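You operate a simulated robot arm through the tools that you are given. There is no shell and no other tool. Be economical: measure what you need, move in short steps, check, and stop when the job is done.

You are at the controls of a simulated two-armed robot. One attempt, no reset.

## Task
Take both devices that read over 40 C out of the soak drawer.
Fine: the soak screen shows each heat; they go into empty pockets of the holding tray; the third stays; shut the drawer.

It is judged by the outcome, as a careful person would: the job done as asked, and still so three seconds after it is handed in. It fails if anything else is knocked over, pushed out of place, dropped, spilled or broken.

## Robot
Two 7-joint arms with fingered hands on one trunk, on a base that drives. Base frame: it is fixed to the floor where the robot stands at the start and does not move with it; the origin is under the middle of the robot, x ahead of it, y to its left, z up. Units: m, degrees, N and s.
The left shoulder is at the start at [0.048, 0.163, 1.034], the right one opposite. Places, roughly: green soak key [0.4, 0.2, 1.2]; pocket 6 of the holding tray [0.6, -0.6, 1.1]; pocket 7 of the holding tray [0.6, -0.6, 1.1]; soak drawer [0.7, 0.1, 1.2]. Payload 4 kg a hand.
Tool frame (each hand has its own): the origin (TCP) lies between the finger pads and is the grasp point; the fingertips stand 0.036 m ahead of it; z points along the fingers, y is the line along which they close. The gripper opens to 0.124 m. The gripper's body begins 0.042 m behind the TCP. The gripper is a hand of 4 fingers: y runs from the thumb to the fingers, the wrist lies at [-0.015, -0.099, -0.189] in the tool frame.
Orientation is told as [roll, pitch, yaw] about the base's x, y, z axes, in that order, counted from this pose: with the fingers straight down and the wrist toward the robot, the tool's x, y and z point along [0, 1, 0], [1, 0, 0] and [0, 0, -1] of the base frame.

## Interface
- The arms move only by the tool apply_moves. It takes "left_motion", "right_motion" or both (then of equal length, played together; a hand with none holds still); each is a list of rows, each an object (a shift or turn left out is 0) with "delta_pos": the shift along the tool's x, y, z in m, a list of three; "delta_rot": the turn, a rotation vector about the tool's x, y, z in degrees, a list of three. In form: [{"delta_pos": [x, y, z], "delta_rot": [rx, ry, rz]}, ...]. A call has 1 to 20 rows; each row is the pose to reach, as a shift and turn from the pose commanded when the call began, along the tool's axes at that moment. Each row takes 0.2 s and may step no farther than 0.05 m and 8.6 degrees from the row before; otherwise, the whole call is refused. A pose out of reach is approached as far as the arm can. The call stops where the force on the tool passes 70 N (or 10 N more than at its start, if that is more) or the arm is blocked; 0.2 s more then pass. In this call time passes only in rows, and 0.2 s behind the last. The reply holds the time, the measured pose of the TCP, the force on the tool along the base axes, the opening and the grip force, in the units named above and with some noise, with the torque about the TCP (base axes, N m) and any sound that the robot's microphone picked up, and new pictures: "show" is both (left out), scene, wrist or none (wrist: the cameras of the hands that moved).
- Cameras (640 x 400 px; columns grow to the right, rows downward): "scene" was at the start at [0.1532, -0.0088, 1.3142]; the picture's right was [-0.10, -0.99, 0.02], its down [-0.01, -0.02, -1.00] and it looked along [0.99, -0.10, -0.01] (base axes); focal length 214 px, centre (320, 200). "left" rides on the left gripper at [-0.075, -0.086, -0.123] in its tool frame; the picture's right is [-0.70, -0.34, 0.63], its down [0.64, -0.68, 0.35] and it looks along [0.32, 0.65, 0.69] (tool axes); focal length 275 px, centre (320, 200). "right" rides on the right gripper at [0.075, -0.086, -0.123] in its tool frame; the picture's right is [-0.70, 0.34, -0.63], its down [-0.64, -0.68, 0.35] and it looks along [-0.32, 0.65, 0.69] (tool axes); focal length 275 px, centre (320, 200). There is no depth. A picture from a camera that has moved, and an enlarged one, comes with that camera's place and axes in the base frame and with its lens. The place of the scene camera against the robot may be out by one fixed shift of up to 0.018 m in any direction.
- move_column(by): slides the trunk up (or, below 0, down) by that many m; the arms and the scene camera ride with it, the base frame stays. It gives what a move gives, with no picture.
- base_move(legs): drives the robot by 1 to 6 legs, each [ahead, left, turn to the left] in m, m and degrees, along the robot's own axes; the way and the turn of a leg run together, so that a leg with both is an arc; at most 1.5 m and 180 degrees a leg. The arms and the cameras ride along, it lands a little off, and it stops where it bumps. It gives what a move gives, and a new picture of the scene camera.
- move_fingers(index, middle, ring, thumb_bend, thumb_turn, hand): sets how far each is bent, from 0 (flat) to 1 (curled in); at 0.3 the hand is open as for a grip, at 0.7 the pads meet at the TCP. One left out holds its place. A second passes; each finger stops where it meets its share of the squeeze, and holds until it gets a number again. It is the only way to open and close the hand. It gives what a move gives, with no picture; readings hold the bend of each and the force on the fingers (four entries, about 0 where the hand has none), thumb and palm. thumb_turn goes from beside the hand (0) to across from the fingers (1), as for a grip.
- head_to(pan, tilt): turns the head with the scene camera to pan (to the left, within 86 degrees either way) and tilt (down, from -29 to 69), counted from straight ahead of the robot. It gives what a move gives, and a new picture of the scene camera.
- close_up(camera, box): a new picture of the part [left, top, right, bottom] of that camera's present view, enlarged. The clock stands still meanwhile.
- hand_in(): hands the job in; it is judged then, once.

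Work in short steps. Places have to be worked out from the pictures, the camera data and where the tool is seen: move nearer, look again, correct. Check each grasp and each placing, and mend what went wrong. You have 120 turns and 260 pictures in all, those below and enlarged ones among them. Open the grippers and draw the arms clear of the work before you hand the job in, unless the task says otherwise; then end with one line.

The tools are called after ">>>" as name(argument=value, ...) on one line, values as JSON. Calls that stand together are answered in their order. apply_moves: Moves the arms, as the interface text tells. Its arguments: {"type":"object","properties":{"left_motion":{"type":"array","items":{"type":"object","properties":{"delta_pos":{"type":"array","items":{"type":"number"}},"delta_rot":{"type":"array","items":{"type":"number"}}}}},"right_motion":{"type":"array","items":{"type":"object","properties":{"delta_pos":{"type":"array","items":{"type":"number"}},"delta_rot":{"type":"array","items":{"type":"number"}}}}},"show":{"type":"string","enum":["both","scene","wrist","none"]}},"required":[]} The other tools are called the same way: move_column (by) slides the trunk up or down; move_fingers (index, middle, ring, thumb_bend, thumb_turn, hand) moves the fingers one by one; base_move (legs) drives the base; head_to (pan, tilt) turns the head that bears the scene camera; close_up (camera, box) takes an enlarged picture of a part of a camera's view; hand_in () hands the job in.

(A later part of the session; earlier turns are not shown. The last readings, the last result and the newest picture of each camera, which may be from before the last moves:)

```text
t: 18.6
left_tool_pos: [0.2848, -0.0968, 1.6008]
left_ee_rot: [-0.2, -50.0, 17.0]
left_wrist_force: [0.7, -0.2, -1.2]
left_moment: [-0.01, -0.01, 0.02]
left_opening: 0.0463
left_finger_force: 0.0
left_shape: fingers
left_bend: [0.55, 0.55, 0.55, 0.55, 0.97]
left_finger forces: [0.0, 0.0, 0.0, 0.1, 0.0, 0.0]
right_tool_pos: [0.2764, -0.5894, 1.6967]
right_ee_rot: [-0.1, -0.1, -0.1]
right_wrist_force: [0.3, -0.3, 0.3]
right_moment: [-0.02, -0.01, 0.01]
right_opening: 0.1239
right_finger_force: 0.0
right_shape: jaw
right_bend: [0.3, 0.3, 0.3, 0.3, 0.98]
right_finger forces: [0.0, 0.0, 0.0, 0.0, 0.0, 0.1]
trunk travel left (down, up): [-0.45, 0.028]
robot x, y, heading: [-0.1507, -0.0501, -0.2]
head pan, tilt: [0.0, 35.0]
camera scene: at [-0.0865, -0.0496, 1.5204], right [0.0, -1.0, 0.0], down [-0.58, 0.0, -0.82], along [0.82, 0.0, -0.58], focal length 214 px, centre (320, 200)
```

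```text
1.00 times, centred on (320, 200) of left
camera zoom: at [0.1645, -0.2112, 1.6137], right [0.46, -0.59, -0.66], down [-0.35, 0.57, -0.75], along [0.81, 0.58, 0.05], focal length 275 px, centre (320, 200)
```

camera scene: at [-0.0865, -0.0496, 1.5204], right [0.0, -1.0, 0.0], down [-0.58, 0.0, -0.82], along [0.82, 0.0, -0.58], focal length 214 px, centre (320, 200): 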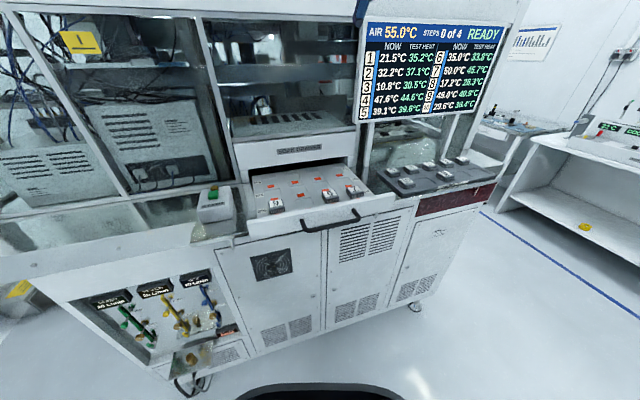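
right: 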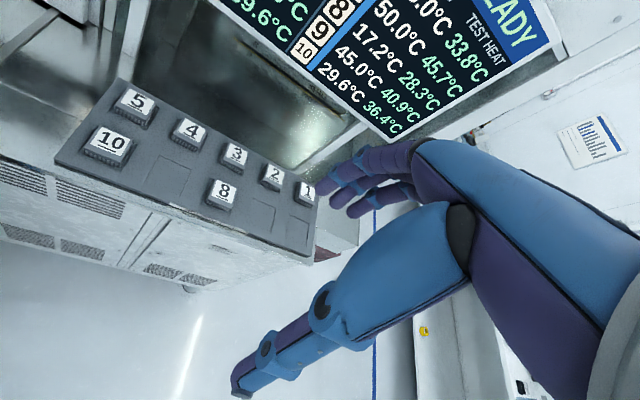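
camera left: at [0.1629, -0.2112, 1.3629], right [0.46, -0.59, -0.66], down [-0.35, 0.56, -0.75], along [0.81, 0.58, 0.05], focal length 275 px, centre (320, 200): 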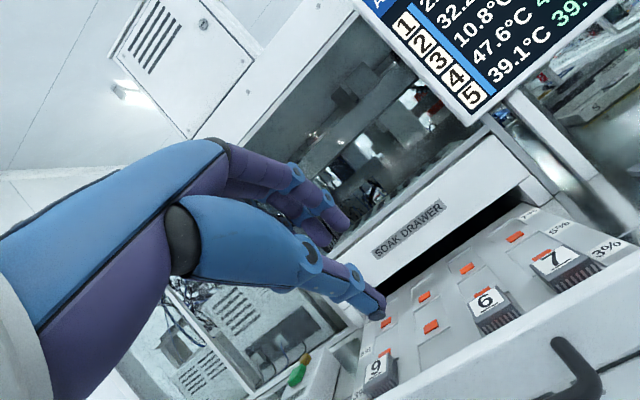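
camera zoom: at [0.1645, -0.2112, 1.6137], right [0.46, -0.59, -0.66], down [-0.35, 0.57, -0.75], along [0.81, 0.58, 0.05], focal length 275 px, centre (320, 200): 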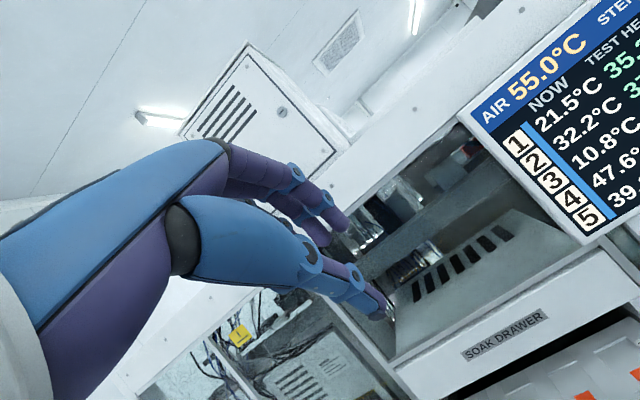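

>>> close_up(camera="scene", box=[240, 150, 400, 250])

>>> close_up(camera="scene", box=[370, 120, 530, 220])

>>> close_up(camera="scene", box=[355, 15, 515, 125])

```text
4.00 times, centred on (320, 200) of scene
camera zoom: at [-0.0865, -0.0496, 1.5204], right [0.0, -1.0, 0.0], down [-0.58, 0.0, -0.82], along [0.82, 0.0, -0.58], focal length 858 px, centre (320, 200)
```

zoom: 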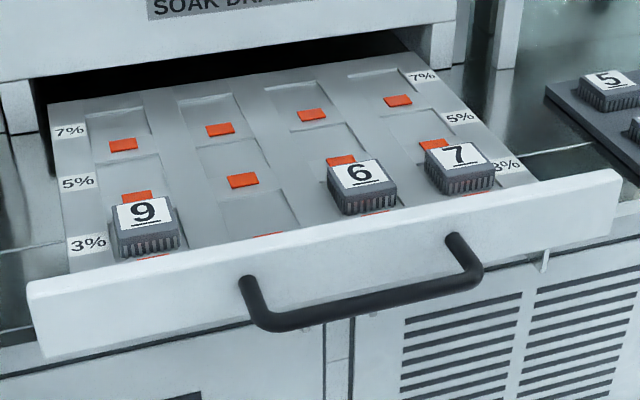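

```text
4.00 times, centred on (450, 170) of scene
camera zoom: at [-0.0865, -0.0496, 1.5204], right [0.0, -1.0, 0.0], down [-0.58, 0.0, -0.82], along [0.82, 0.0, -0.58], focal length 858 px, centre (-200, 320)
```

zoom: 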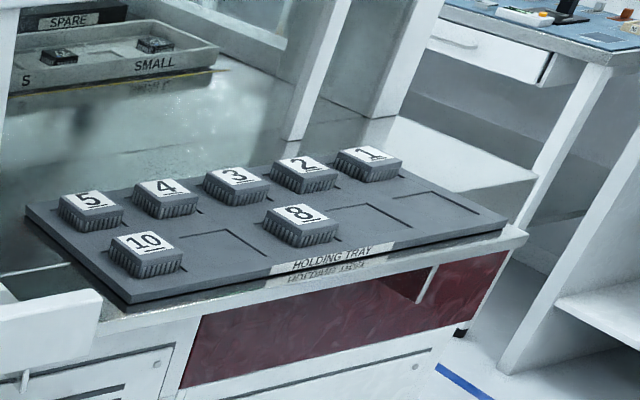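

```text
3.64 times, centred on (435, 70) of scene
camera zoom: at [-0.0865, -0.0496, 1.5204], right [0.0, -1.0, 0.0], down [-0.58, 0.0, -0.82], along [0.82, 0.0, -0.58], focal length 780 px, centre (-98, 673)
```

zoom: 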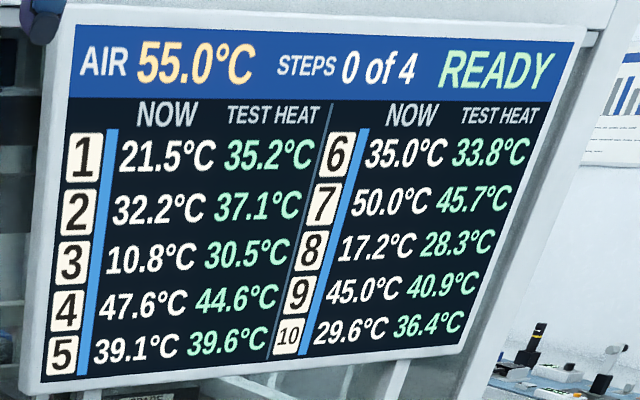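

The drawer is a 4×3 grid with about 7 cm pitch, and 9, 6 and 7 all sit in the front 3% row. I park the left hand to the left. The right hand comes over with a sideways grasp orientation for a closer look at 7.

>>> apply_moves(left_motion=[{"delta_pos": [0.025, 0, 0]}, {"delta_pos": [0.05, 0, 0]}, {"delta_pos": [0.075, 0, 0]}, {"delta_pos": [0.1, 0, 0]}, {"delta_pos": [0.125, 0, 0]}, {"delta_pos": [0.15, 0, 0]}, {"delta_pos": [0.175, 0, 0]}, {"delta_pos": [0.2, 0, 0]}, {"delta_pos": [0.225, 0, 0]}, {"delta_pos": [0.25, 0, 0]}, {"delta_pos": [0.275, 0, 0]}, {"delta_pos": [0.3, 0, 0]}, {"delta_pos": [0.32, 0, 0]}], right_motion=[{"delta_pos": [0.026, 0.0072, 0.0228], "delta_rot": [0, 0, -8.25]}, {"delta_pos": [0.052, 0.0145, 0.0457], "delta_rot": [0, 0, -16.5]}, {"delta_pos": [0.078, 0.0217, 0.0685], "delta_rot": [0, 0, -24.75]}, {"delta_pos": [0.104, 0.029, 0.0914], "delta_rot": [0, 0, -33]}, {"delta_pos": [0.13, 0.036, 0.114], "delta_rot": [0, 0, -41.25]}, {"delta_pos": [0.156, 0.0434, 0.137], "delta_rot": [0, 0, -49.5]}, {"delta_pos": [0.182, 0.0506, 0.16], "delta_rot": [0, 0, -57.75]}, {"delta_pos": [0.208, 0.0578, 0.183], "delta_rot": [0, 0, -66]}, {"delta_pos": [0.234, 0.065, 0.2056], "delta_rot": [0, 0, -74.25]}, {"delta_pos": [0.26, 0.0723, 0.2285], "delta_rot": [0, 0, -82.5]}, {"delta_pos": [0.286, 0.0795, 0.2513], "delta_rot": [0, 0, -90.75]}, {"delta_pos": [0.312, 0.0868, 0.2742], "delta_rot": [0, 0, -99]}, {"delta_pos": [0.339, 0.094, 0.297], "delta_rot": [0, 0, -107.3]}])

```text
t: 21.4
left_tool_pos: [0.1935, 0.2121, 1.6041]
left_ee_rot: [-0.3, -49.8, 17.0]
left_wrist_force: [-0.4, 0.2, -0.4]
left_moment: [0.02, -0.01, -0.01]
left_opening: 0.0461
left_finger_force: 0.1
left_shape: fingers
left_bend: [0.55, 0.55, 0.55, 0.55, 0.97]
left_finger forces: [0.0, 0.1, 0.0, 0.1, 0.0, 0.0]
left hand out of reach, approached as far as the arm can: row 13
right_tool_pos: [0.2183, -0.1819, 1.4427]
right_ee_rot: [0.8, -0.3, 106.4]
right_wrist_force: [0.4, 0.5, 0.1]
right_moment: [-0.03, 0.02, -0.02]
right_opening: 0.1238
right_finger_force: 0.0
right_shape: jaw
right_bend: [0.3, 0.3, 0.3, 0.3, 0.98]
right_finger forces: [0.1, 0.0, 0.0, 0.0, 0.0, 0.0]
right hand out of reach, approached as far as the arm can: row 8, 9, 10, 11, 12, 13
trunk travel left (down, up): [-0.45, 0.028]
robot x, y, heading: [-0.1543, -0.0457, 0.0]
head pan, tilt: [0.0, 35.0]
camera scene: at [-0.0867, -0.0463, 1.5204], right [0.0, -1.0, 0.0], down [-0.58, 0.0, -0.82], along [0.82, 0.0, -0.58], focal length 214 px, centre (320, 200)
camera right: at [0.1725, -0.2871, 1.565], right [0.58, 0.52, 0.63], down [0.8, -0.47, -0.36], along [0.11, 0.71, -0.69], focal length 275 px, centre (320, 200)
camera left: at [0.0743, 0.0989, 1.6179], right [0.46, -0.59, -0.66], down [-0.36, 0.56, -0.75], along [0.81, 0.58, 0.05], focal length 275 px, centre (320, 200)
```

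scene: 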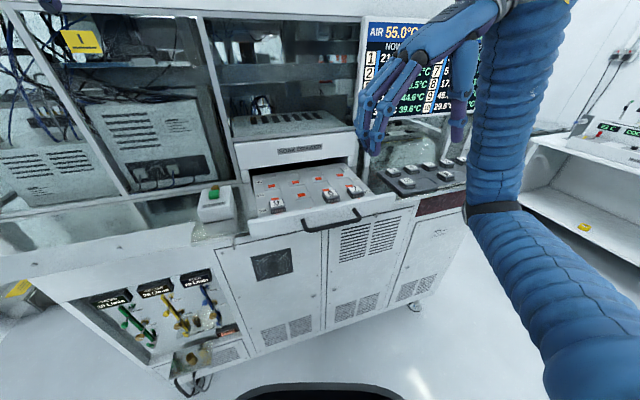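
right: 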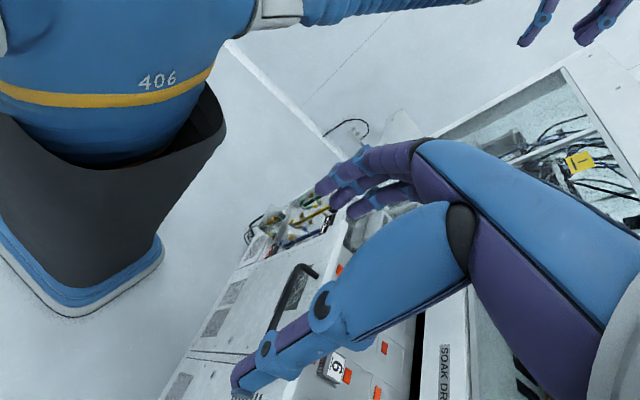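
left: 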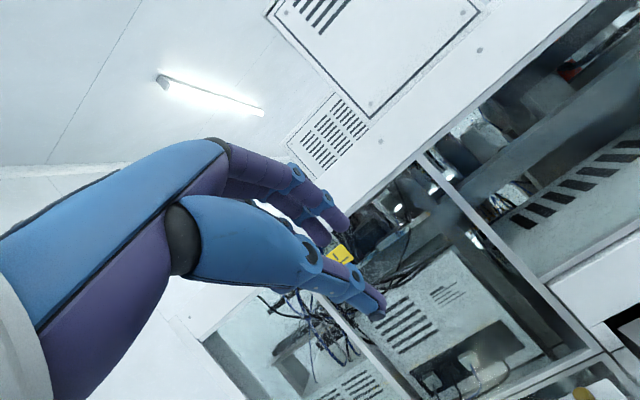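

That yaw is out of the right arm's reach. I'll turn back to a yaw of about 17° and grasp front-to-back instead.

>>> apply_moves(right_motion=[{"delta_rot": [0, 0, 8.2]}, {"delta_rot": [0, 0, 16.4]}, {"delta_rot": [0, 0, 24.6]}, {"delta_rot": [0, 0, 32.8]}, {"delta_rot": [0, 0, 41]}, {"delta_rot": [0, 0, 49.2]}, {"delta_rot": [0, 0, 57.4]}, {"delta_rot": [0, 0, 65.6]}, {"delta_rot": [0, 0, 73.8]}, {"delta_rot": [0, 0, 82]}, {"delta_rot": [0, 0, 90]}])

```text
t: 23.8
left_tool_pos: [0.1948, 0.2101, 1.6051]
left_ee_rot: [-0.2, -49.8, 17.1]
left_wrist_force: [-0.3, -0.9, -0.8]
left_moment: [0.01, -0.02, -0.03]
left_opening: 0.0465
left_finger_force: 0.0
left_shape: fingers
left_bend: [0.55, 0.55, 0.55, 0.55, 0.97]
left_finger forces: [0.1, 0.0, 0.0, 0.1, 0.1, 0.1]
right_tool_pos: [0.2125, -0.1823, 1.4432]
right_ee_rot: [-0.1, -0.1, 17.1]
right_wrist_force: [-0.1, -0.6, -0.6]
right_moment: [0.02, -0.01, 0.01]
right_opening: 0.1239
right_finger_force: 0.2
right_shape: jaw
right_bend: [0.3, 0.3, 0.3, 0.3, 0.98]
right_finger forces: [0.1, 0.0, 0.0, 0.0, 0.0, 0.0]
trunk travel left (down, up): [-0.45, 0.028]
robot x, y, heading: [-0.1539, -0.0466, -0.0]
head pan, tilt: [0.0, 35.0]
camera scene: at [-0.0874, -0.0489, 1.5205], right [0.0, -1.0, 0.0], down [-0.58, 0.0, -0.82], along [0.82, 0.0, -0.58], focal length 214 px, centre (320, 200)
camera right: at [0.1102, -0.1368, 1.5651], right [0.53, -0.57, 0.63], down [-0.46, -0.82, -0.35], along [0.71, -0.11, -0.69], focal length 275 px, centre (320, 200)
```

scene: 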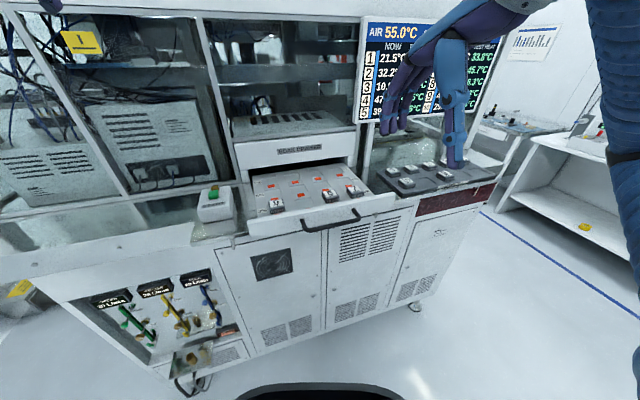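
right: 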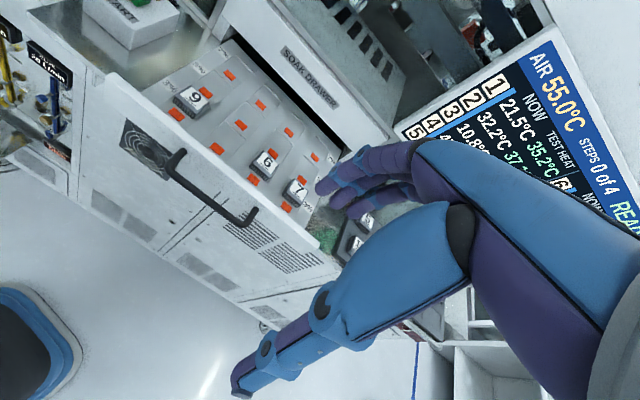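

>>> close_up(camera="right", box=[140, 60, 348, 240])

```text
2.22 times, centred on (244, 150) of right
camera zoom: at [0.1102, -0.1368, 1.5651], right [0.53, -0.57, 0.63], down [-0.46, -0.82, -0.35], along [0.71, -0.11, -0.69], focal length 612 px, centre (489, 311)
```

zoom: 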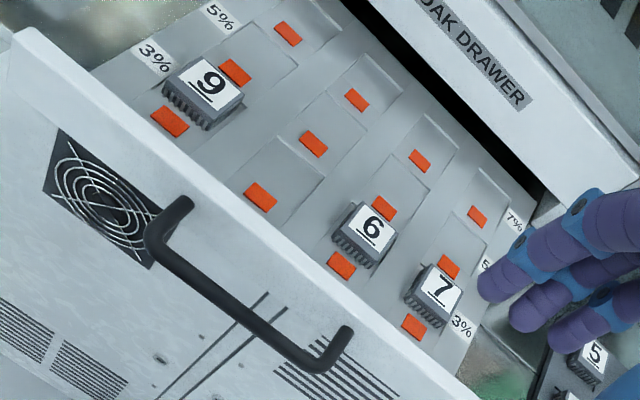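

Device 7's top is near (0.478, −0.155, 1.175), 6 near (0.452, −0.080) and 9 near (0.405, 0.072). There's ample room front and back for a front-to-back grasp. I part-open the right hand and move over device 7.

>>> move_fingers(hand="right", index=0.43, middle=0.43, ring=0.43, thumb_bend=0.43)

>>> apply_moves(right_motion=[{"delta_pos": [-0.009, 0.044, 0.02]}, {"delta_pos": [-0.018, 0.088, 0.045]}, {"delta_pos": [-0.027, 0.131, 0.07]}, {"delta_pos": [-0.035, 0.175, 0.095]}, {"delta_pos": [-0.044, 0.218, 0.12]}, {"delta_pos": [-0.052, 0.262, 0.143]}])

```text
t: 24.8
left_tool_pos: [0.1947, 0.2083, 1.6045]
left_ee_rot: [-0.2, -49.8, 17.1]
left_wrist_force: [-0.3, 0.4, -0.2]
left_moment: [-0.03, -0.03, -0.01]
left_opening: 0.0464
left_finger_force: 0.0
left_shape: fingers
left_bend: [0.55, 0.55, 0.55, 0.55, 0.97]
left_finger forces: [0.0, 0.0, 0.0, 0.0, 0.0, 0.0]
right_tool_pos: [0.2127, -0.1819, 1.4425]
right_ee_rot: [0.0, 0.1, 17.2]
right_wrist_force: [-0.1, -0.1, -0.3]
right_moment: [-0.04, 0.02, 0.04]
right_opening: 0.084
right_finger_force: 0.0
right_shape: fingers
right_bend: [0.43, 0.43, 0.43, 0.43, 0.98]
right_finger forces: [0.1, 0.1, 0.0, 0.0, 0.1, 0.0]
trunk travel left (down, up): [-0.45, 0.028]
robot x, y, heading: [-0.1552, -0.0505, 0.1]
head pan, tilt: [0.0, 35.0]
```

```text
refused: row 2 steps farther than a row can; nothing moved
```

Row spacing was slightly over the limit, so I retry with finer steps.

>>> apply_moves(right_motion=[{"delta_pos": [-0.007, 0.035, 0.018]}, {"delta_pos": [-0.014, 0.07, 0.036]}, {"delta_pos": [-0.021, 0.105, 0.054]}, {"delta_pos": [-0.028, 0.14, 0.072]}, {"delta_pos": [-0.035, 0.175, 0.09]}, {"delta_pos": [-0.041, 0.205, 0.108]}, {"delta_pos": [-0.047, 0.235, 0.126]}, {"delta_pos": [-0.052, 0.262, 0.143]}])

>>> close_up(camera="right", box=[140, 150, 460, 400])

>>> close_up(camera="scene", box=[260, 120, 420, 220])

```text
t: 26.6
left_tool_pos: [0.1953, 0.21, 1.6039]
left_ee_rot: [-0.2, -49.7, 17.0]
left_wrist_force: [0.7, -0.4, -0.3]
left_moment: [0.03, 0.03, 0.02]
left_opening: 0.0462
left_finger_force: 0.2
left_shape: fingers
left_bend: [0.55, 0.55, 0.55, 0.55, 0.97]
left_finger forces: [0.1, 0.0, 0.0, 0.0, 0.1, 0.0]
right_tool_pos: [0.4833, -0.1555, 1.2998]
right_ee_rot: [0.0, -0.1, 17.1]
right_wrist_force: [0.2, 0.2, -0.1]
right_moment: [-0.01, 0.04, -0.02]
right_opening: 0.0838
right_finger_force: 0.0
right_shape: fingers
right_bend: [0.43, 0.43, 0.43, 0.43, 0.98]
right_finger forces: [0.0, 0.1, 0.0, 0.1, 0.1, 0.1]
trunk travel left (down, up): [-0.45, 0.028]
robot x, y, heading: [-0.1519, -0.0484, 0.1]
head pan, tilt: [0.0, 35.0]
camera scene: at [-0.0857, -0.0489, 1.5203], right [0.0, -1.0, 0.0], down [-0.58, 0.0, -0.82], along [0.82, 0.0, -0.58], focal length 214 px, centre (320, 200)
camera right: at [0.3792, -0.1103, 1.4219], right [0.53, -0.57, 0.63], down [-0.46, -0.82, -0.35], along [0.71, -0.11, -0.69], focal length 275 px, centre (320, 200)
```

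scene: 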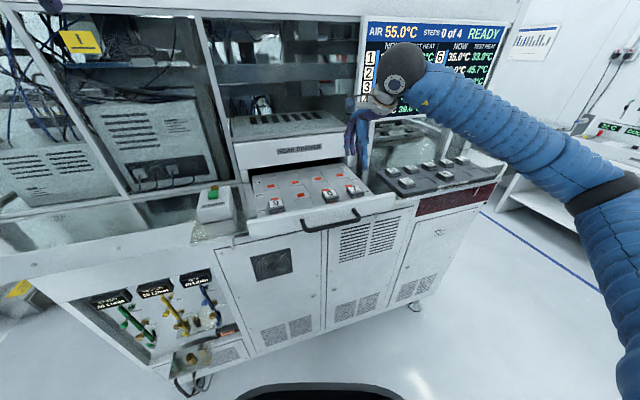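
right: 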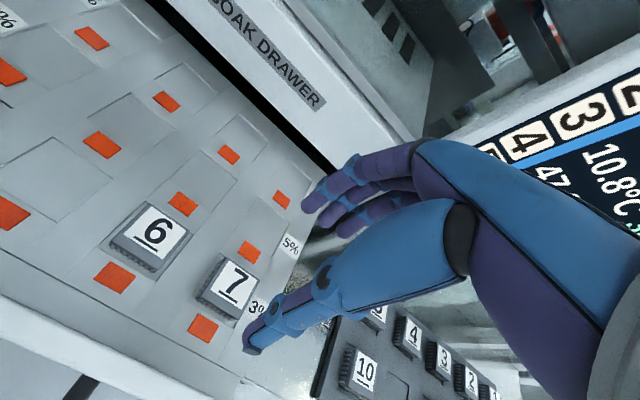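

```text
1.60 times, centred on (300, 275) of right
camera zoom: at [0.3792, -0.1103, 1.4219], right [0.53, -0.57, 0.63], down [-0.46, -0.82, -0.35], along [0.71, -0.11, -0.69], focal length 440 px, centre (352, 80)
```

zoom: 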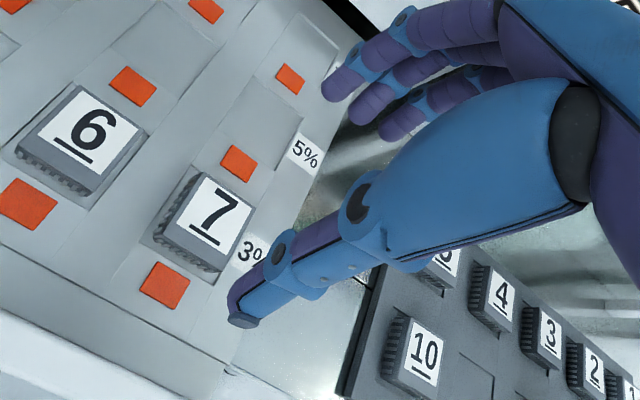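

```text
4.00 times, centred on (340, 170) of scene
camera zoom: at [-0.0857, -0.0489, 1.5203], right [0.0, -1.0, 0.0], down [-0.58, 0.0, -0.82], along [0.82, 0.0, -0.58], focal length 858 px, centre (240, 320)
```

zoom: 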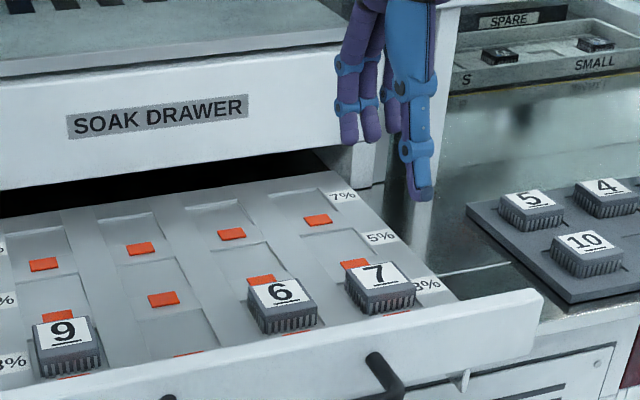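

Two views agree: device 7 is at about (0.475, −0.156), top at about z 1.18. I shift slightly and descend until the fingertips are around the device's top.

>>> apply_moves(right_motion=[{"delta_pos": [0.002, -0.008, 0.02]}, {"delta_pos": [0.002, -0.008, 0.045]}, {"delta_pos": [0.002, -0.008, 0.07]}, {"delta_pos": [0.002, -0.008, 0.085]}], show="wrist")

>>> close_up(camera="right", box=[140, 200, 396, 360])

>>> close_up(camera="scene", box=[300, 140, 420, 220])

```text
t: 27.6
left_tool_pos: [0.1941, 0.21, 1.6041]
left_ee_rot: [-0.1, -49.8, 16.9]
left_wrist_force: [-0.4, -1.1, 0.0]
left_moment: [0.01, 0.0, 0.01]
left_opening: 0.0465
left_finger_force: 0.0
left_shape: fingers
left_bend: [0.55, 0.55, 0.55, 0.55, 0.97]
left_finger forces: [0.0, 0.1, 0.1, 0.1, 0.0, 0.0]
right_tool_pos: [0.4749, -0.1536, 1.2144]
right_ee_rot: [0.0, 0.0, 17.1]
right_wrist_force: [-0.3, -0.4, -0.1]
right_moment: [0.0, 0.0, 0.02]
right_opening: 0.0841
right_finger_force: 0.1
right_shape: fingers
right_bend: [0.43, 0.43, 0.43, 0.43, 0.98]
right_finger forces: [0.1, 0.0, 0.0, 0.1, 0.0, 0.1]
trunk travel left (down, up): [-0.45, 0.028]
robot x, y, heading: [-0.1537, -0.0461, 0.0]
head pan, tilt: [0.0, 35.0]
camera right: at [0.3703, -0.1089, 1.337], right [0.53, -0.57, 0.63], down [-0.46, -0.82, -0.35], along [0.71, -0.11, -0.69], focal length 275 px, centre (320, 200)
```

right: 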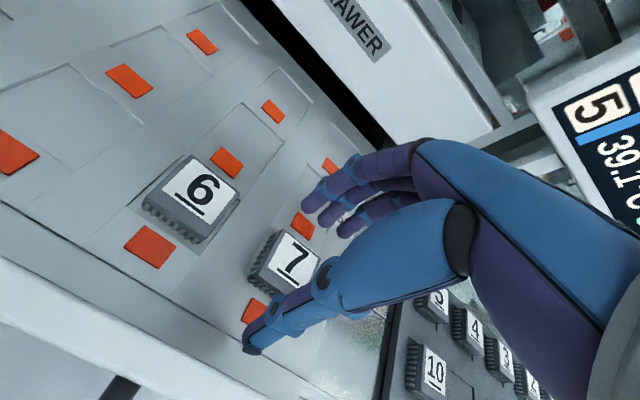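

```text
2.50 times, centred on (268, 280) of right
camera zoom: at [0.3703, -0.1089, 1.337], right [0.53, -0.57, 0.63], down [-0.46, -0.82, -0.35], along [0.71, -0.11, -0.69], focal length 688 px, centre (450, 0)
```

zoom: 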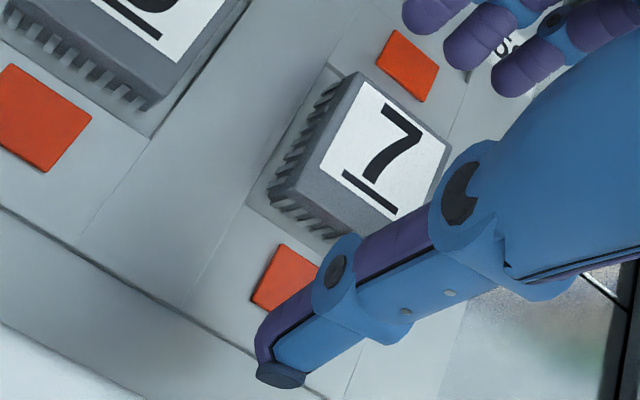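

```text
5.00 times, centred on (360, 180) of scene
camera zoom: at [-0.0863, -0.0493, 1.5204], right [0.0, -1.0, 0.0], down [-0.58, 0.0, -0.82], along [0.82, 0.0, -0.58], focal length 1072 px, centre (120, 300)
```

zoom: 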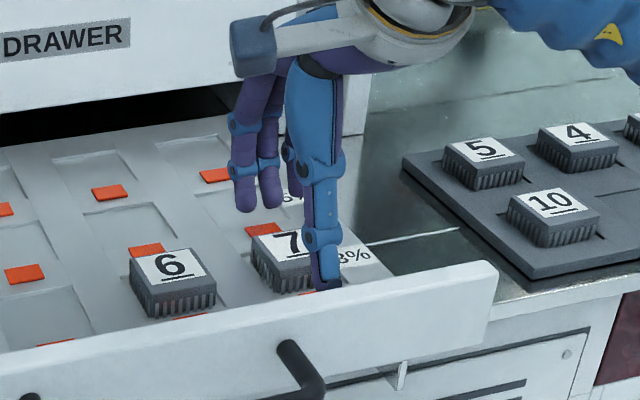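

The hand is centred on 7. I lower to about 4 mm above the tray floor and close gently.

>>> apply_moves(right_motion=[{"delta_pos": [0.001, 0.001, 0.008]}, {"delta_pos": [0.001, 0.001, 0.016]}], show="wrist")

>>> close_up(camera="right", box=[140, 200, 396, 360])

>>> close_up(camera="scene", box=[300, 140, 420, 220])

```text
t: 28.2
left_tool_pos: [0.1955, 0.2079, 1.6052]
left_ee_rot: [0.0, -49.7, 17.0]
left_wrist_force: [0.1, 0.6, 0.2]
left_moment: [0.0, -0.05, -0.02]
left_opening: 0.0466
left_finger_force: 0.2
left_shape: fingers
left_bend: [0.55, 0.55, 0.55, 0.55, 0.97]
left_finger forces: [0.0, 0.1, 0.1, 0.1, 0.0, 0.0]
right_tool_pos: [0.4731, -0.155, 1.1981]
right_ee_rot: [0.0, 0.1, 17.1]
right_wrist_force: [0.1, -0.2, -0.2]
right_moment: [0.07, -0.03, 0.01]
right_opening: 0.0841
right_finger_force: 0.0
right_shape: fingers
right_bend: [0.43, 0.43, 0.43, 0.43, 0.98]
right_finger forces: [0.0, 0.1, 0.0, 0.0, 0.1, 0.0]
trunk travel left (down, up): [-0.45, 0.028]
robot x, y, heading: [-0.1532, -0.0505, -0.2]
head pan, tilt: [0.0, 35.0]
camera right: at [0.3693, -0.1089, 1.3208], right [0.53, -0.57, 0.63], down [-0.46, -0.82, -0.35], along [0.71, -0.11, -0.69], focal length 275 px, centre (320, 200)
```

right: 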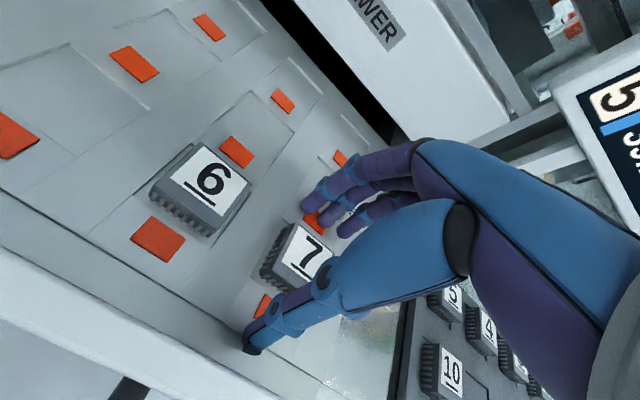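

```text
2.50 times, centred on (268, 280) of right
camera zoom: at [0.3693, -0.1089, 1.3208], right [0.53, -0.57, 0.63], down [-0.46, -0.82, -0.35], along [0.71, -0.11, -0.69], focal length 688 px, centre (450, 0)
```

zoom: 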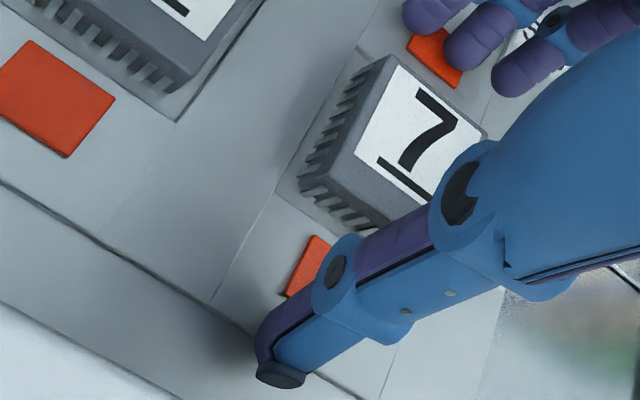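

```text
5.00 times, centred on (360, 180) of scene
camera zoom: at [-0.0865, -0.0492, 1.5204], right [0.0, -1.0, 0.0], down [-0.58, 0.0, -0.82], along [0.82, 0.0, -0.58], focal length 1072 px, centre (120, 300)
```

zoom: 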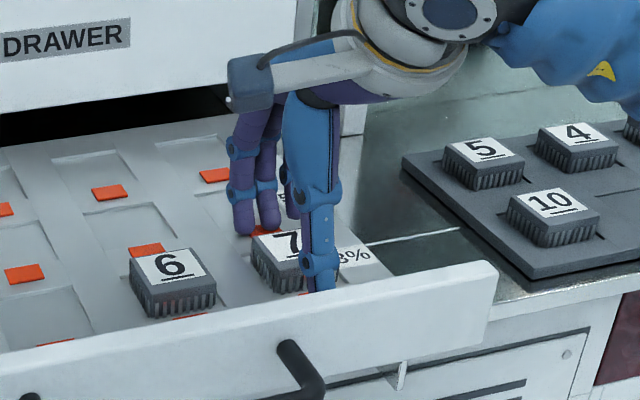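

>>> move_fingers(hand="right", index=0.62, middle=0.62, ring=0.62, thumb_bend=0.62)

>>> close_up(camera="right", box=[140, 200, 396, 360])

>>> close_up(camera="scene", box=[300, 140, 420, 220])

```text
t: 29.2
left_tool_pos: [0.1961, 0.2106, 1.6052]
left_ee_rot: [-0.3, -49.7, 17.2]
left_wrist_force: [-0.7, -0.2, -0.5]
left_moment: [-0.04, -0.02, -0.01]
left_opening: 0.0466
left_finger_force: 0.0
left_shape: fingers
left_bend: [0.55, 0.55, 0.55, 0.55, 0.97]
left_finger forces: [0.1, 0.0, 0.0, 0.1, 0.1, 0.1]
right_tool_pos: [0.4731, -0.1542, 1.1988]
right_ee_rot: [0.0, 0.0, 17.1]
right_wrist_force: [1.1, 0.2, 0.0]
right_moment: [0.03, -0.02, 0.0]
right_opening: 0.0414
right_finger_force: 8.7
right_shape: fingers
right_bend: [0.59, 0.6, 0.6, 0.59, 0.96]
right_finger forces: [3.7, 3.1, 2.1, 0.0, 8.4, 0.0]
trunk travel left (down, up): [-0.45, 0.028]
robot x, y, heading: [-0.1555, -0.0497, -0.2]
head pan, tilt: [0.0, 35.0]
```

```text
2.50 times, centred on (268, 280) of right
camera zoom: at [0.3693, -0.1089, 1.3209], right [0.53, -0.57, 0.63], down [-0.46, -0.82, -0.35], along [0.71, -0.11, -0.69], focal length 688 px, centre (450, 0)
```

zoom: 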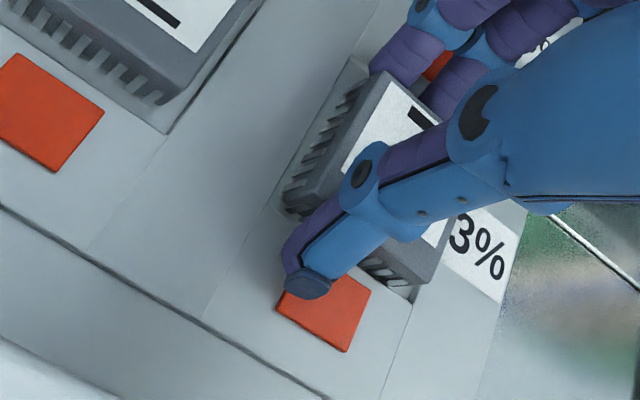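

```text
5.00 times, centred on (360, 180) of scene
camera zoom: at [-0.0865, -0.0491, 1.5204], right [0.0, -1.0, 0.0], down [-0.58, 0.0, -0.82], along [0.82, 0.0, -0.58], focal length 1072 px, centre (120, 300)
```

zoom: 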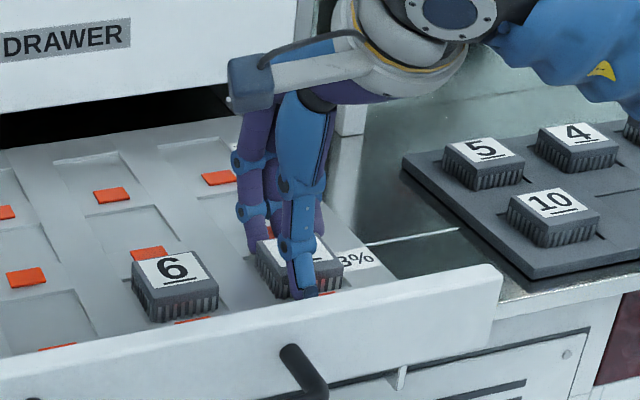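

Contact on all fingers, opening 41 mm. I firm up the grip slightly and lift a little to check.

>>> move_fingers(hand="right", index=0.66, middle=0.66, ring=0.66, thumb_bend=0.66)

>>> apply_moves(right_motion=[{"delta_pos": [0, 0, -0.015]}, {"delta_pos": [0, 0, -0.03]}, {"delta_pos": [0, 0, -0.05]}])

>>> close_up(camera="right", box=[140, 200, 396, 360])

>>> close_up(camera="scene", box=[300, 140, 420, 220])

```text
t: 30.2
left_tool_pos: [0.1944, 0.2097, 1.6058]
left_ee_rot: [-0.2, -49.9, 17.0]
left_wrist_force: [-0.1, -0.3, -0.4]
left_moment: [0.01, 0.01, 0.0]
left_opening: 0.0466
left_finger_force: 0.1
left_shape: fingers
left_bend: [0.55, 0.55, 0.55, 0.55, 0.97]
left_finger forces: [0.0, 0.0, 0.0, 0.0, 0.0, 0.1]
right_tool_pos: [0.4734, -0.1552, 1.199]
right_ee_rot: [0.1, 0.0, 17.2]
right_wrist_force: [2.6, -1.2, 2.5]
right_moment: [-0.03, -0.03, 0.05]
right_opening: 0.04
right_finger_force: 16.8
right_shape: fingers
right_bend: [0.6, 0.61, 0.62, 0.6, 0.96]
right_finger forces: [7.0, 5.9, 4.4, 0.1, 15.7, 0.0]
trunk travel left (down, up): [-0.45, 0.028]
robot x, y, heading: [-0.1516, -0.0497, -0.0]
head pan, tilt: [0.0, 35.0]
```

```text
t: 31.0
left_tool_pos: [0.1936, 0.2099, 1.605]
left_ee_rot: [-0.2, -49.8, 17.1]
left_wrist_force: [0.4, -0.5, 0.6]
left_moment: [-0.03, -0.01, -0.01]
left_opening: 0.0464
left_finger_force: 0.0
left_shape: fingers
left_bend: [0.55, 0.55, 0.55, 0.55, 0.97]
left_finger forces: [0.0, 0.0, 0.0, 0.0, 0.0, 0.0]
right_tool_pos: [0.4728, -0.1534, 1.249]
right_ee_rot: [0.0, 0.0, 17.2]
right_wrist_force: [0.4, 0.5, -1.2]
right_moment: [-0.03, -0.02, 0.0]
right_opening: 0.0401
right_finger_force: 15.1
right_shape: fingers
right_bend: [0.6, 0.61, 0.63, 0.6, 0.95]
right_finger forces: [6.9, 5.5, 3.6, 0.0, 14.8, 0.1]
trunk travel left (down, up): [-0.45, 0.028]
robot x, y, heading: [-0.1534, -0.0504, 0.0]
head pan, tilt: [0.0, 35.0]
camera scene: at [-0.0868, -0.0488, 1.5204], right [0.0, -1.0, 0.0], down [-0.58, 0.0, -0.82], along [0.82, 0.0, -0.58], focal length 214 px, centre (320, 200)
camera right: at [0.369, -0.1085, 1.3711], right [0.53, -0.57, 0.63], down [-0.46, -0.82, -0.35], along [0.71, -0.11, -0.69], focal length 275 px, centre (320, 200)
```

scene: 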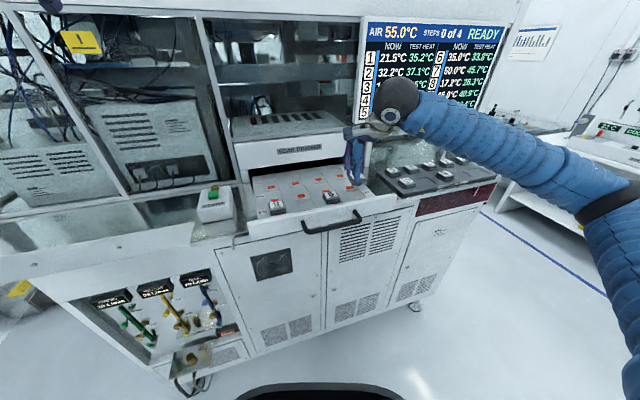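
right: 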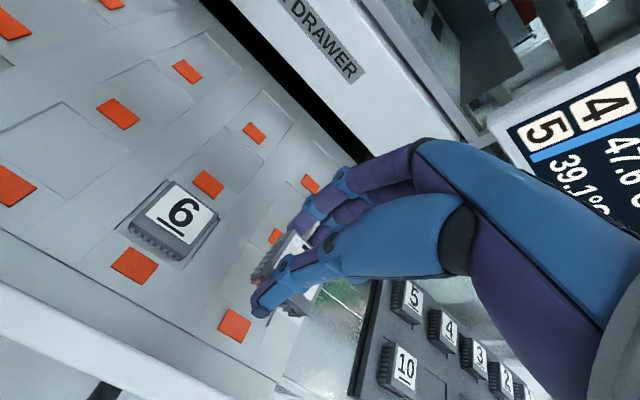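

```text
2.50 times, centred on (268, 280) of right
camera zoom: at [0.369, -0.1085, 1.3711], right [0.53, -0.57, 0.63], down [-0.46, -0.82, -0.35], along [0.71, -0.11, -0.69], focal length 688 px, centre (450, 0)
```

zoom: 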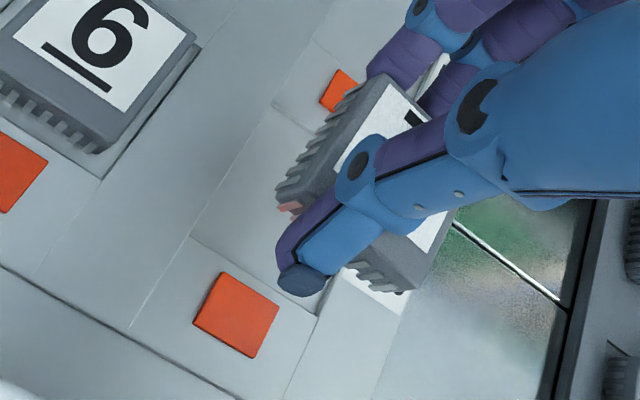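

```text
5.00 times, centred on (360, 180) of scene
camera zoom: at [-0.0868, -0.0488, 1.5204], right [0.0, -1.0, 0.0], down [-0.58, 0.0, -0.82], along [0.82, 0.0, -0.58], focal length 1072 px, centre (120, 300)
```

zoom: 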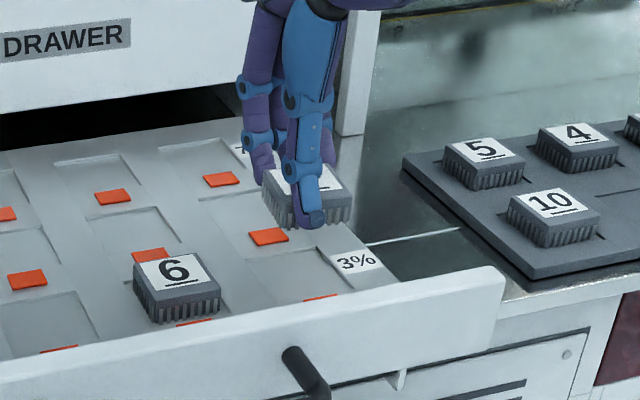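

Device 7 is cleanly lifted. I raise it further and carry it toward the tray at a safe height.

>>> apply_moves(right_motion=[{"delta_pos": [0, 0, -0.04]}, {"delta_pos": [0, 0, -0.08]}, {"delta_pos": [-0.04, -0.004, -0.09]}, {"delta_pos": [-0.08, -0.008, -0.09]}, {"delta_pos": [-0.12, -0.012, -0.09]}, {"delta_pos": [-0.16, -0.016, -0.09]}, {"delta_pos": [-0.2, -0.017, -0.09]}, {"delta_pos": [-0.24, -0.017, -0.09]}, {"delta_pos": [-0.285, -0.017, -0.09]}])

```text
t: 33.0
left_tool_pos: [0.1939, 0.208, 1.6046]
left_ee_rot: [0.0, -49.8, 17.1]
left_wrist_force: [0.1, -0.2, 0.1]
left_moment: [0.02, -0.01, 0.02]
left_opening: 0.0464
left_finger_force: 0.1
left_shape: fingers
left_bend: [0.55, 0.55, 0.55, 0.55, 0.97]
left_finger forces: [0.0, 0.0, 0.1, 0.0, 0.1, 0.1]
right_tool_pos: [0.5411, -0.4341, 1.338]
right_ee_rot: [0.1, 0.0, 17.3]
right_wrist_force: [0.4, 0.0, -0.9]
right_moment: [0.04, 0.01, -0.01]
right_opening: 0.0404
right_finger_force: 15.4
right_shape: fingers
right_bend: [0.6, 0.62, 0.63, 0.6, 0.95]
right_finger forces: [6.9, 5.5, 3.5, 0.0, 14.7, 0.0]
trunk travel left (down, up): [-0.45, 0.028]
robot x, y, heading: [-0.152, -0.0504, -0.1]
head pan, tilt: [0.0, 35.0]
camera scene: at [-0.0868, -0.0508, 1.5204], right [0.0, -1.0, 0.0], down [-0.58, 0.0, -0.82], along [0.82, 0.0, -0.58], focal length 214 px, centre (320, 200)
camera right: at [0.4377, -0.3895, 1.4611], right [0.53, -0.57, 0.63], down [-0.46, -0.82, -0.35], along [0.71, -0.11, -0.69], focal length 275 px, centre (320, 200)
```

scene: 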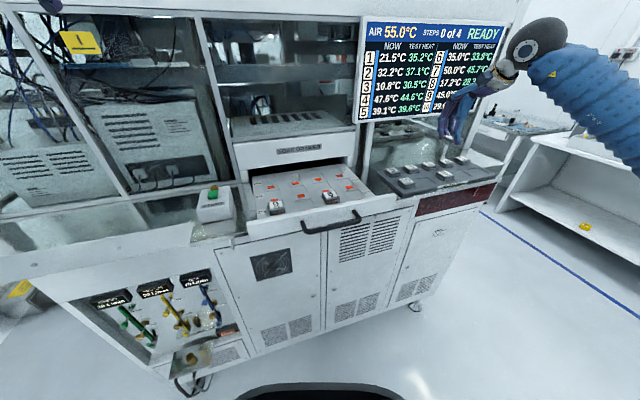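
right: 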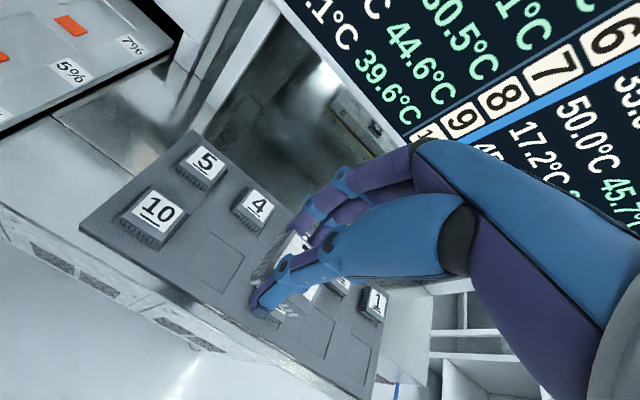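

Pocket 9 is near (0.555, −0.413) and pocket 7 near (0.598, −0.56). I move above pocket 7 for a close check.

>>> apply_moves(right_motion=[{"delta_pos": [-0.035, 0.004, 0]}, {"delta_pos": [-0.07, 0.008, 0]}, {"delta_pos": [-0.105, 0.012, 0.01]}, {"delta_pos": [-0.1355, 0.0144, 0.03]}])

>>> close_up(camera="right", box=[120, 180, 420, 380])

>>> close_up(camera="scene", box=[380, 100, 520, 200])

```text
t: 34.0
left_tool_pos: [0.1944, 0.2068, 1.6042]
left_ee_rot: [0.1, -49.7, 17.0]
left_wrist_force: [0.3, -0.9, 0.0]
left_moment: [-0.01, 0.0, 0.04]
left_opening: 0.0466
left_finger_force: 0.0
left_shape: fingers
left_bend: [0.55, 0.55, 0.55, 0.55, 0.97]
left_finger forces: [0.0, 0.0, 0.0, 0.0, 0.0, 0.0]
right_tool_pos: [0.5963, -0.5549, 1.3078]
right_ee_rot: [0.1, -0.1, 17.2]
right_wrist_force: [0.1, -0.7, -1.3]
right_moment: [-0.03, 0.04, 0.0]
right_opening: 0.0404
right_finger_force: 15.4
right_shape: fingers
right_bend: [0.6, 0.62, 0.63, 0.6, 0.95]
right_finger forces: [6.9, 5.3, 3.4, 0.0, 14.5, 0.0]
trunk travel left (down, up): [-0.45, 0.028]
robot x, y, heading: [-0.1527, -0.052, 0.1]
head pan, tilt: [0.0, 35.0]
camera scene: at [-0.0864, -0.0509, 1.5203], right [0.0, -1.0, 0.0], down [-0.58, 0.0, -0.82], along [0.82, 0.0, -0.58], focal length 214 px, centre (320, 200)
camera right: at [0.4927, -0.5104, 1.4309], right [0.53, -0.57, 0.63], down [-0.46, -0.82, -0.35], along [0.71, -0.11, -0.69], focal length 275 px, centre (320, 200)
```

scene: 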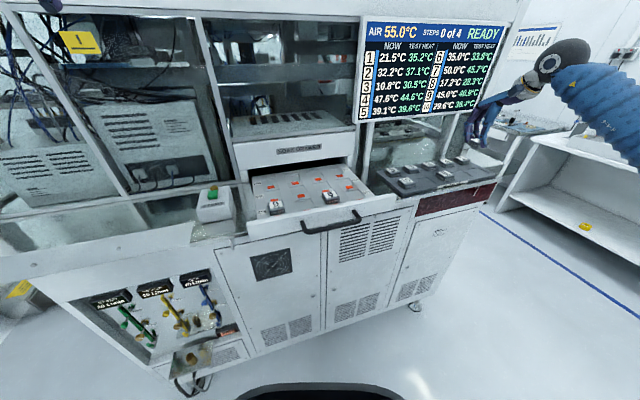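
right: 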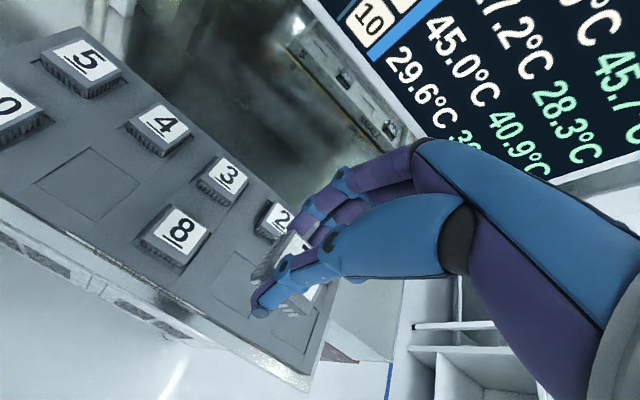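

```text
2.00 times, centred on (270, 280) of right
camera zoom: at [0.4927, -0.5104, 1.4309], right [0.53, -0.57, 0.63], down [-0.46, -0.82, -0.35], along [0.71, -0.11, -0.69], focal length 551 px, centre (420, 40)
```

zoom: 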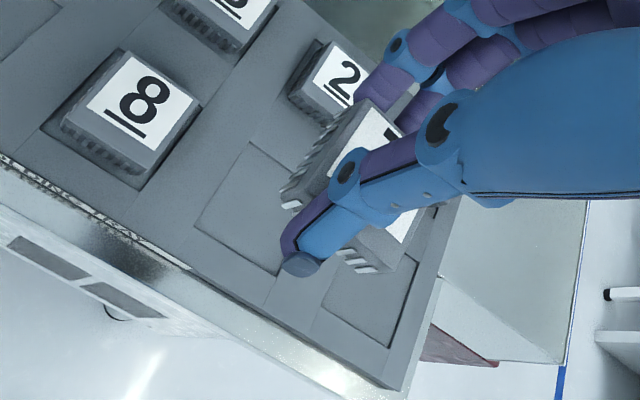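

```text
4.00 times, centred on (450, 150) of scene
camera zoom: at [-0.0864, -0.0509, 1.5203], right [0.0, -1.0, 0.0], down [-0.58, 0.0, -0.82], along [0.82, 0.0, -0.58], focal length 858 px, centre (-200, 400)
```

zoom: 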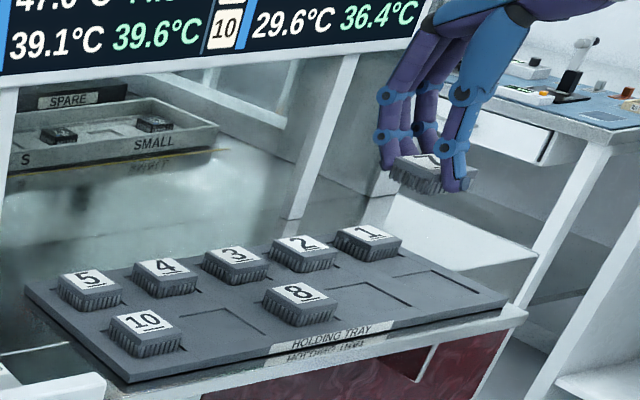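

Pocket 7's outline puts its centre near (0.607, −0.565). I correct and lower until the device is just above the tray, then compare outlines.

>>> apply_moves(right_motion=[{"delta_pos": [-0.011, 0.005, 0.02]}, {"delta_pos": [-0.011, 0.005, 0.045]}, {"delta_pos": [-0.011, 0.005, 0.065]}])

>>> close_up(camera="right", box=[160, 200, 416, 360])

>>> close_up(camera="scene", box=[410, 110, 506, 190])

```text
t: 34.8
left_tool_pos: [0.1948, 0.2098, 1.6045]
left_ee_rot: [-0.1, -49.8, 17.0]
left_wrist_force: [0.6, 0.5, 0.2]
left_moment: [-0.01, 0.0, 0.03]
left_opening: 0.0463
left_finger_force: 0.1
left_shape: fingers
left_bend: [0.55, 0.55, 0.55, 0.55, 0.97]
left_finger forces: [0.0, 0.0, 0.0, 0.0, 0.1, 0.1]
right_tool_pos: [0.6027, -0.566, 1.2426]
right_ee_rot: [0.1, -0.1, 17.2]
right_wrist_force: [0.0, -1.1, -0.6]
right_moment: [-0.01, 0.01, -0.01]
right_opening: 0.0399
right_finger_force: 15.4
right_shape: fingers
right_bend: [0.6, 0.62, 0.63, 0.6, 0.95]
right_finger forces: [6.9, 5.3, 3.5, 0.0, 14.7, 0.0]
trunk travel left (down, up): [-0.45, 0.028]
robot x, y, heading: [-0.1563, -0.0484, -0.2]
head pan, tilt: [0.0, 35.0]
camera scene: at [-0.086, -0.0497, 1.5203], right [0.0, -1.0, 0.0], down [-0.58, 0.0, -0.82], along [0.82, 0.0, -0.58], focal length 214 px, centre (320, 200)
camera right: at [0.4991, -0.521, 1.3653], right [0.53, -0.57, 0.63], down [-0.46, -0.82, -0.35], along [0.71, -0.11, -0.69], focal length 275 px, centre (320, 200)
```

scene: 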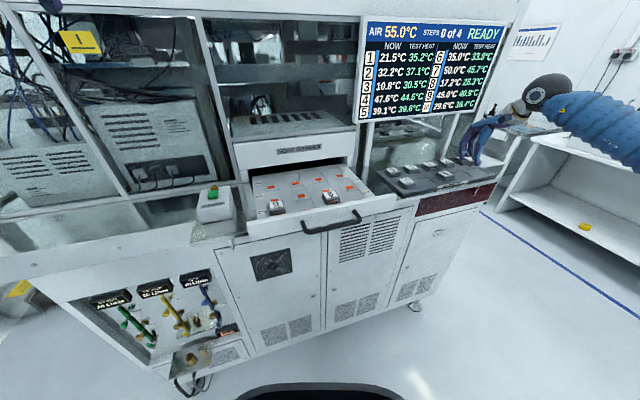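
right: 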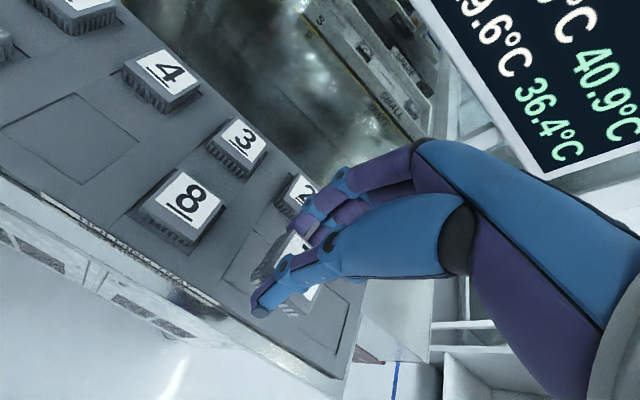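

```text
2.50 times, centred on (288, 280) of right
camera zoom: at [0.4991, -0.521, 1.3653], right [0.53, -0.57, 0.63], down [-0.46, -0.82, -0.35], along [0.71, -0.11, -0.69], focal length 688 px, centre (400, 0)
```

zoom: 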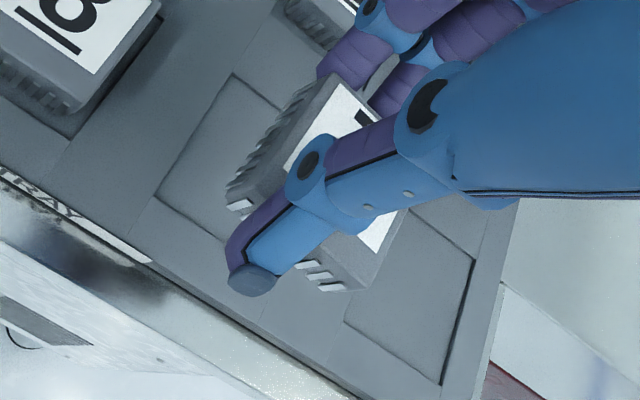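

```text
5.00 times, centred on (458, 150) of scene
camera zoom: at [-0.086, -0.0497, 1.5203], right [0.0, -1.0, 0.0], down [-0.58, 0.0, -0.82], along [0.82, 0.0, -0.58], focal length 1072 px, centre (-370, 450)
```

zoom: 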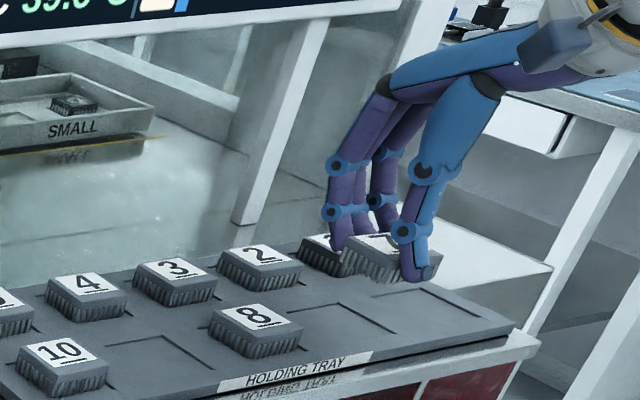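

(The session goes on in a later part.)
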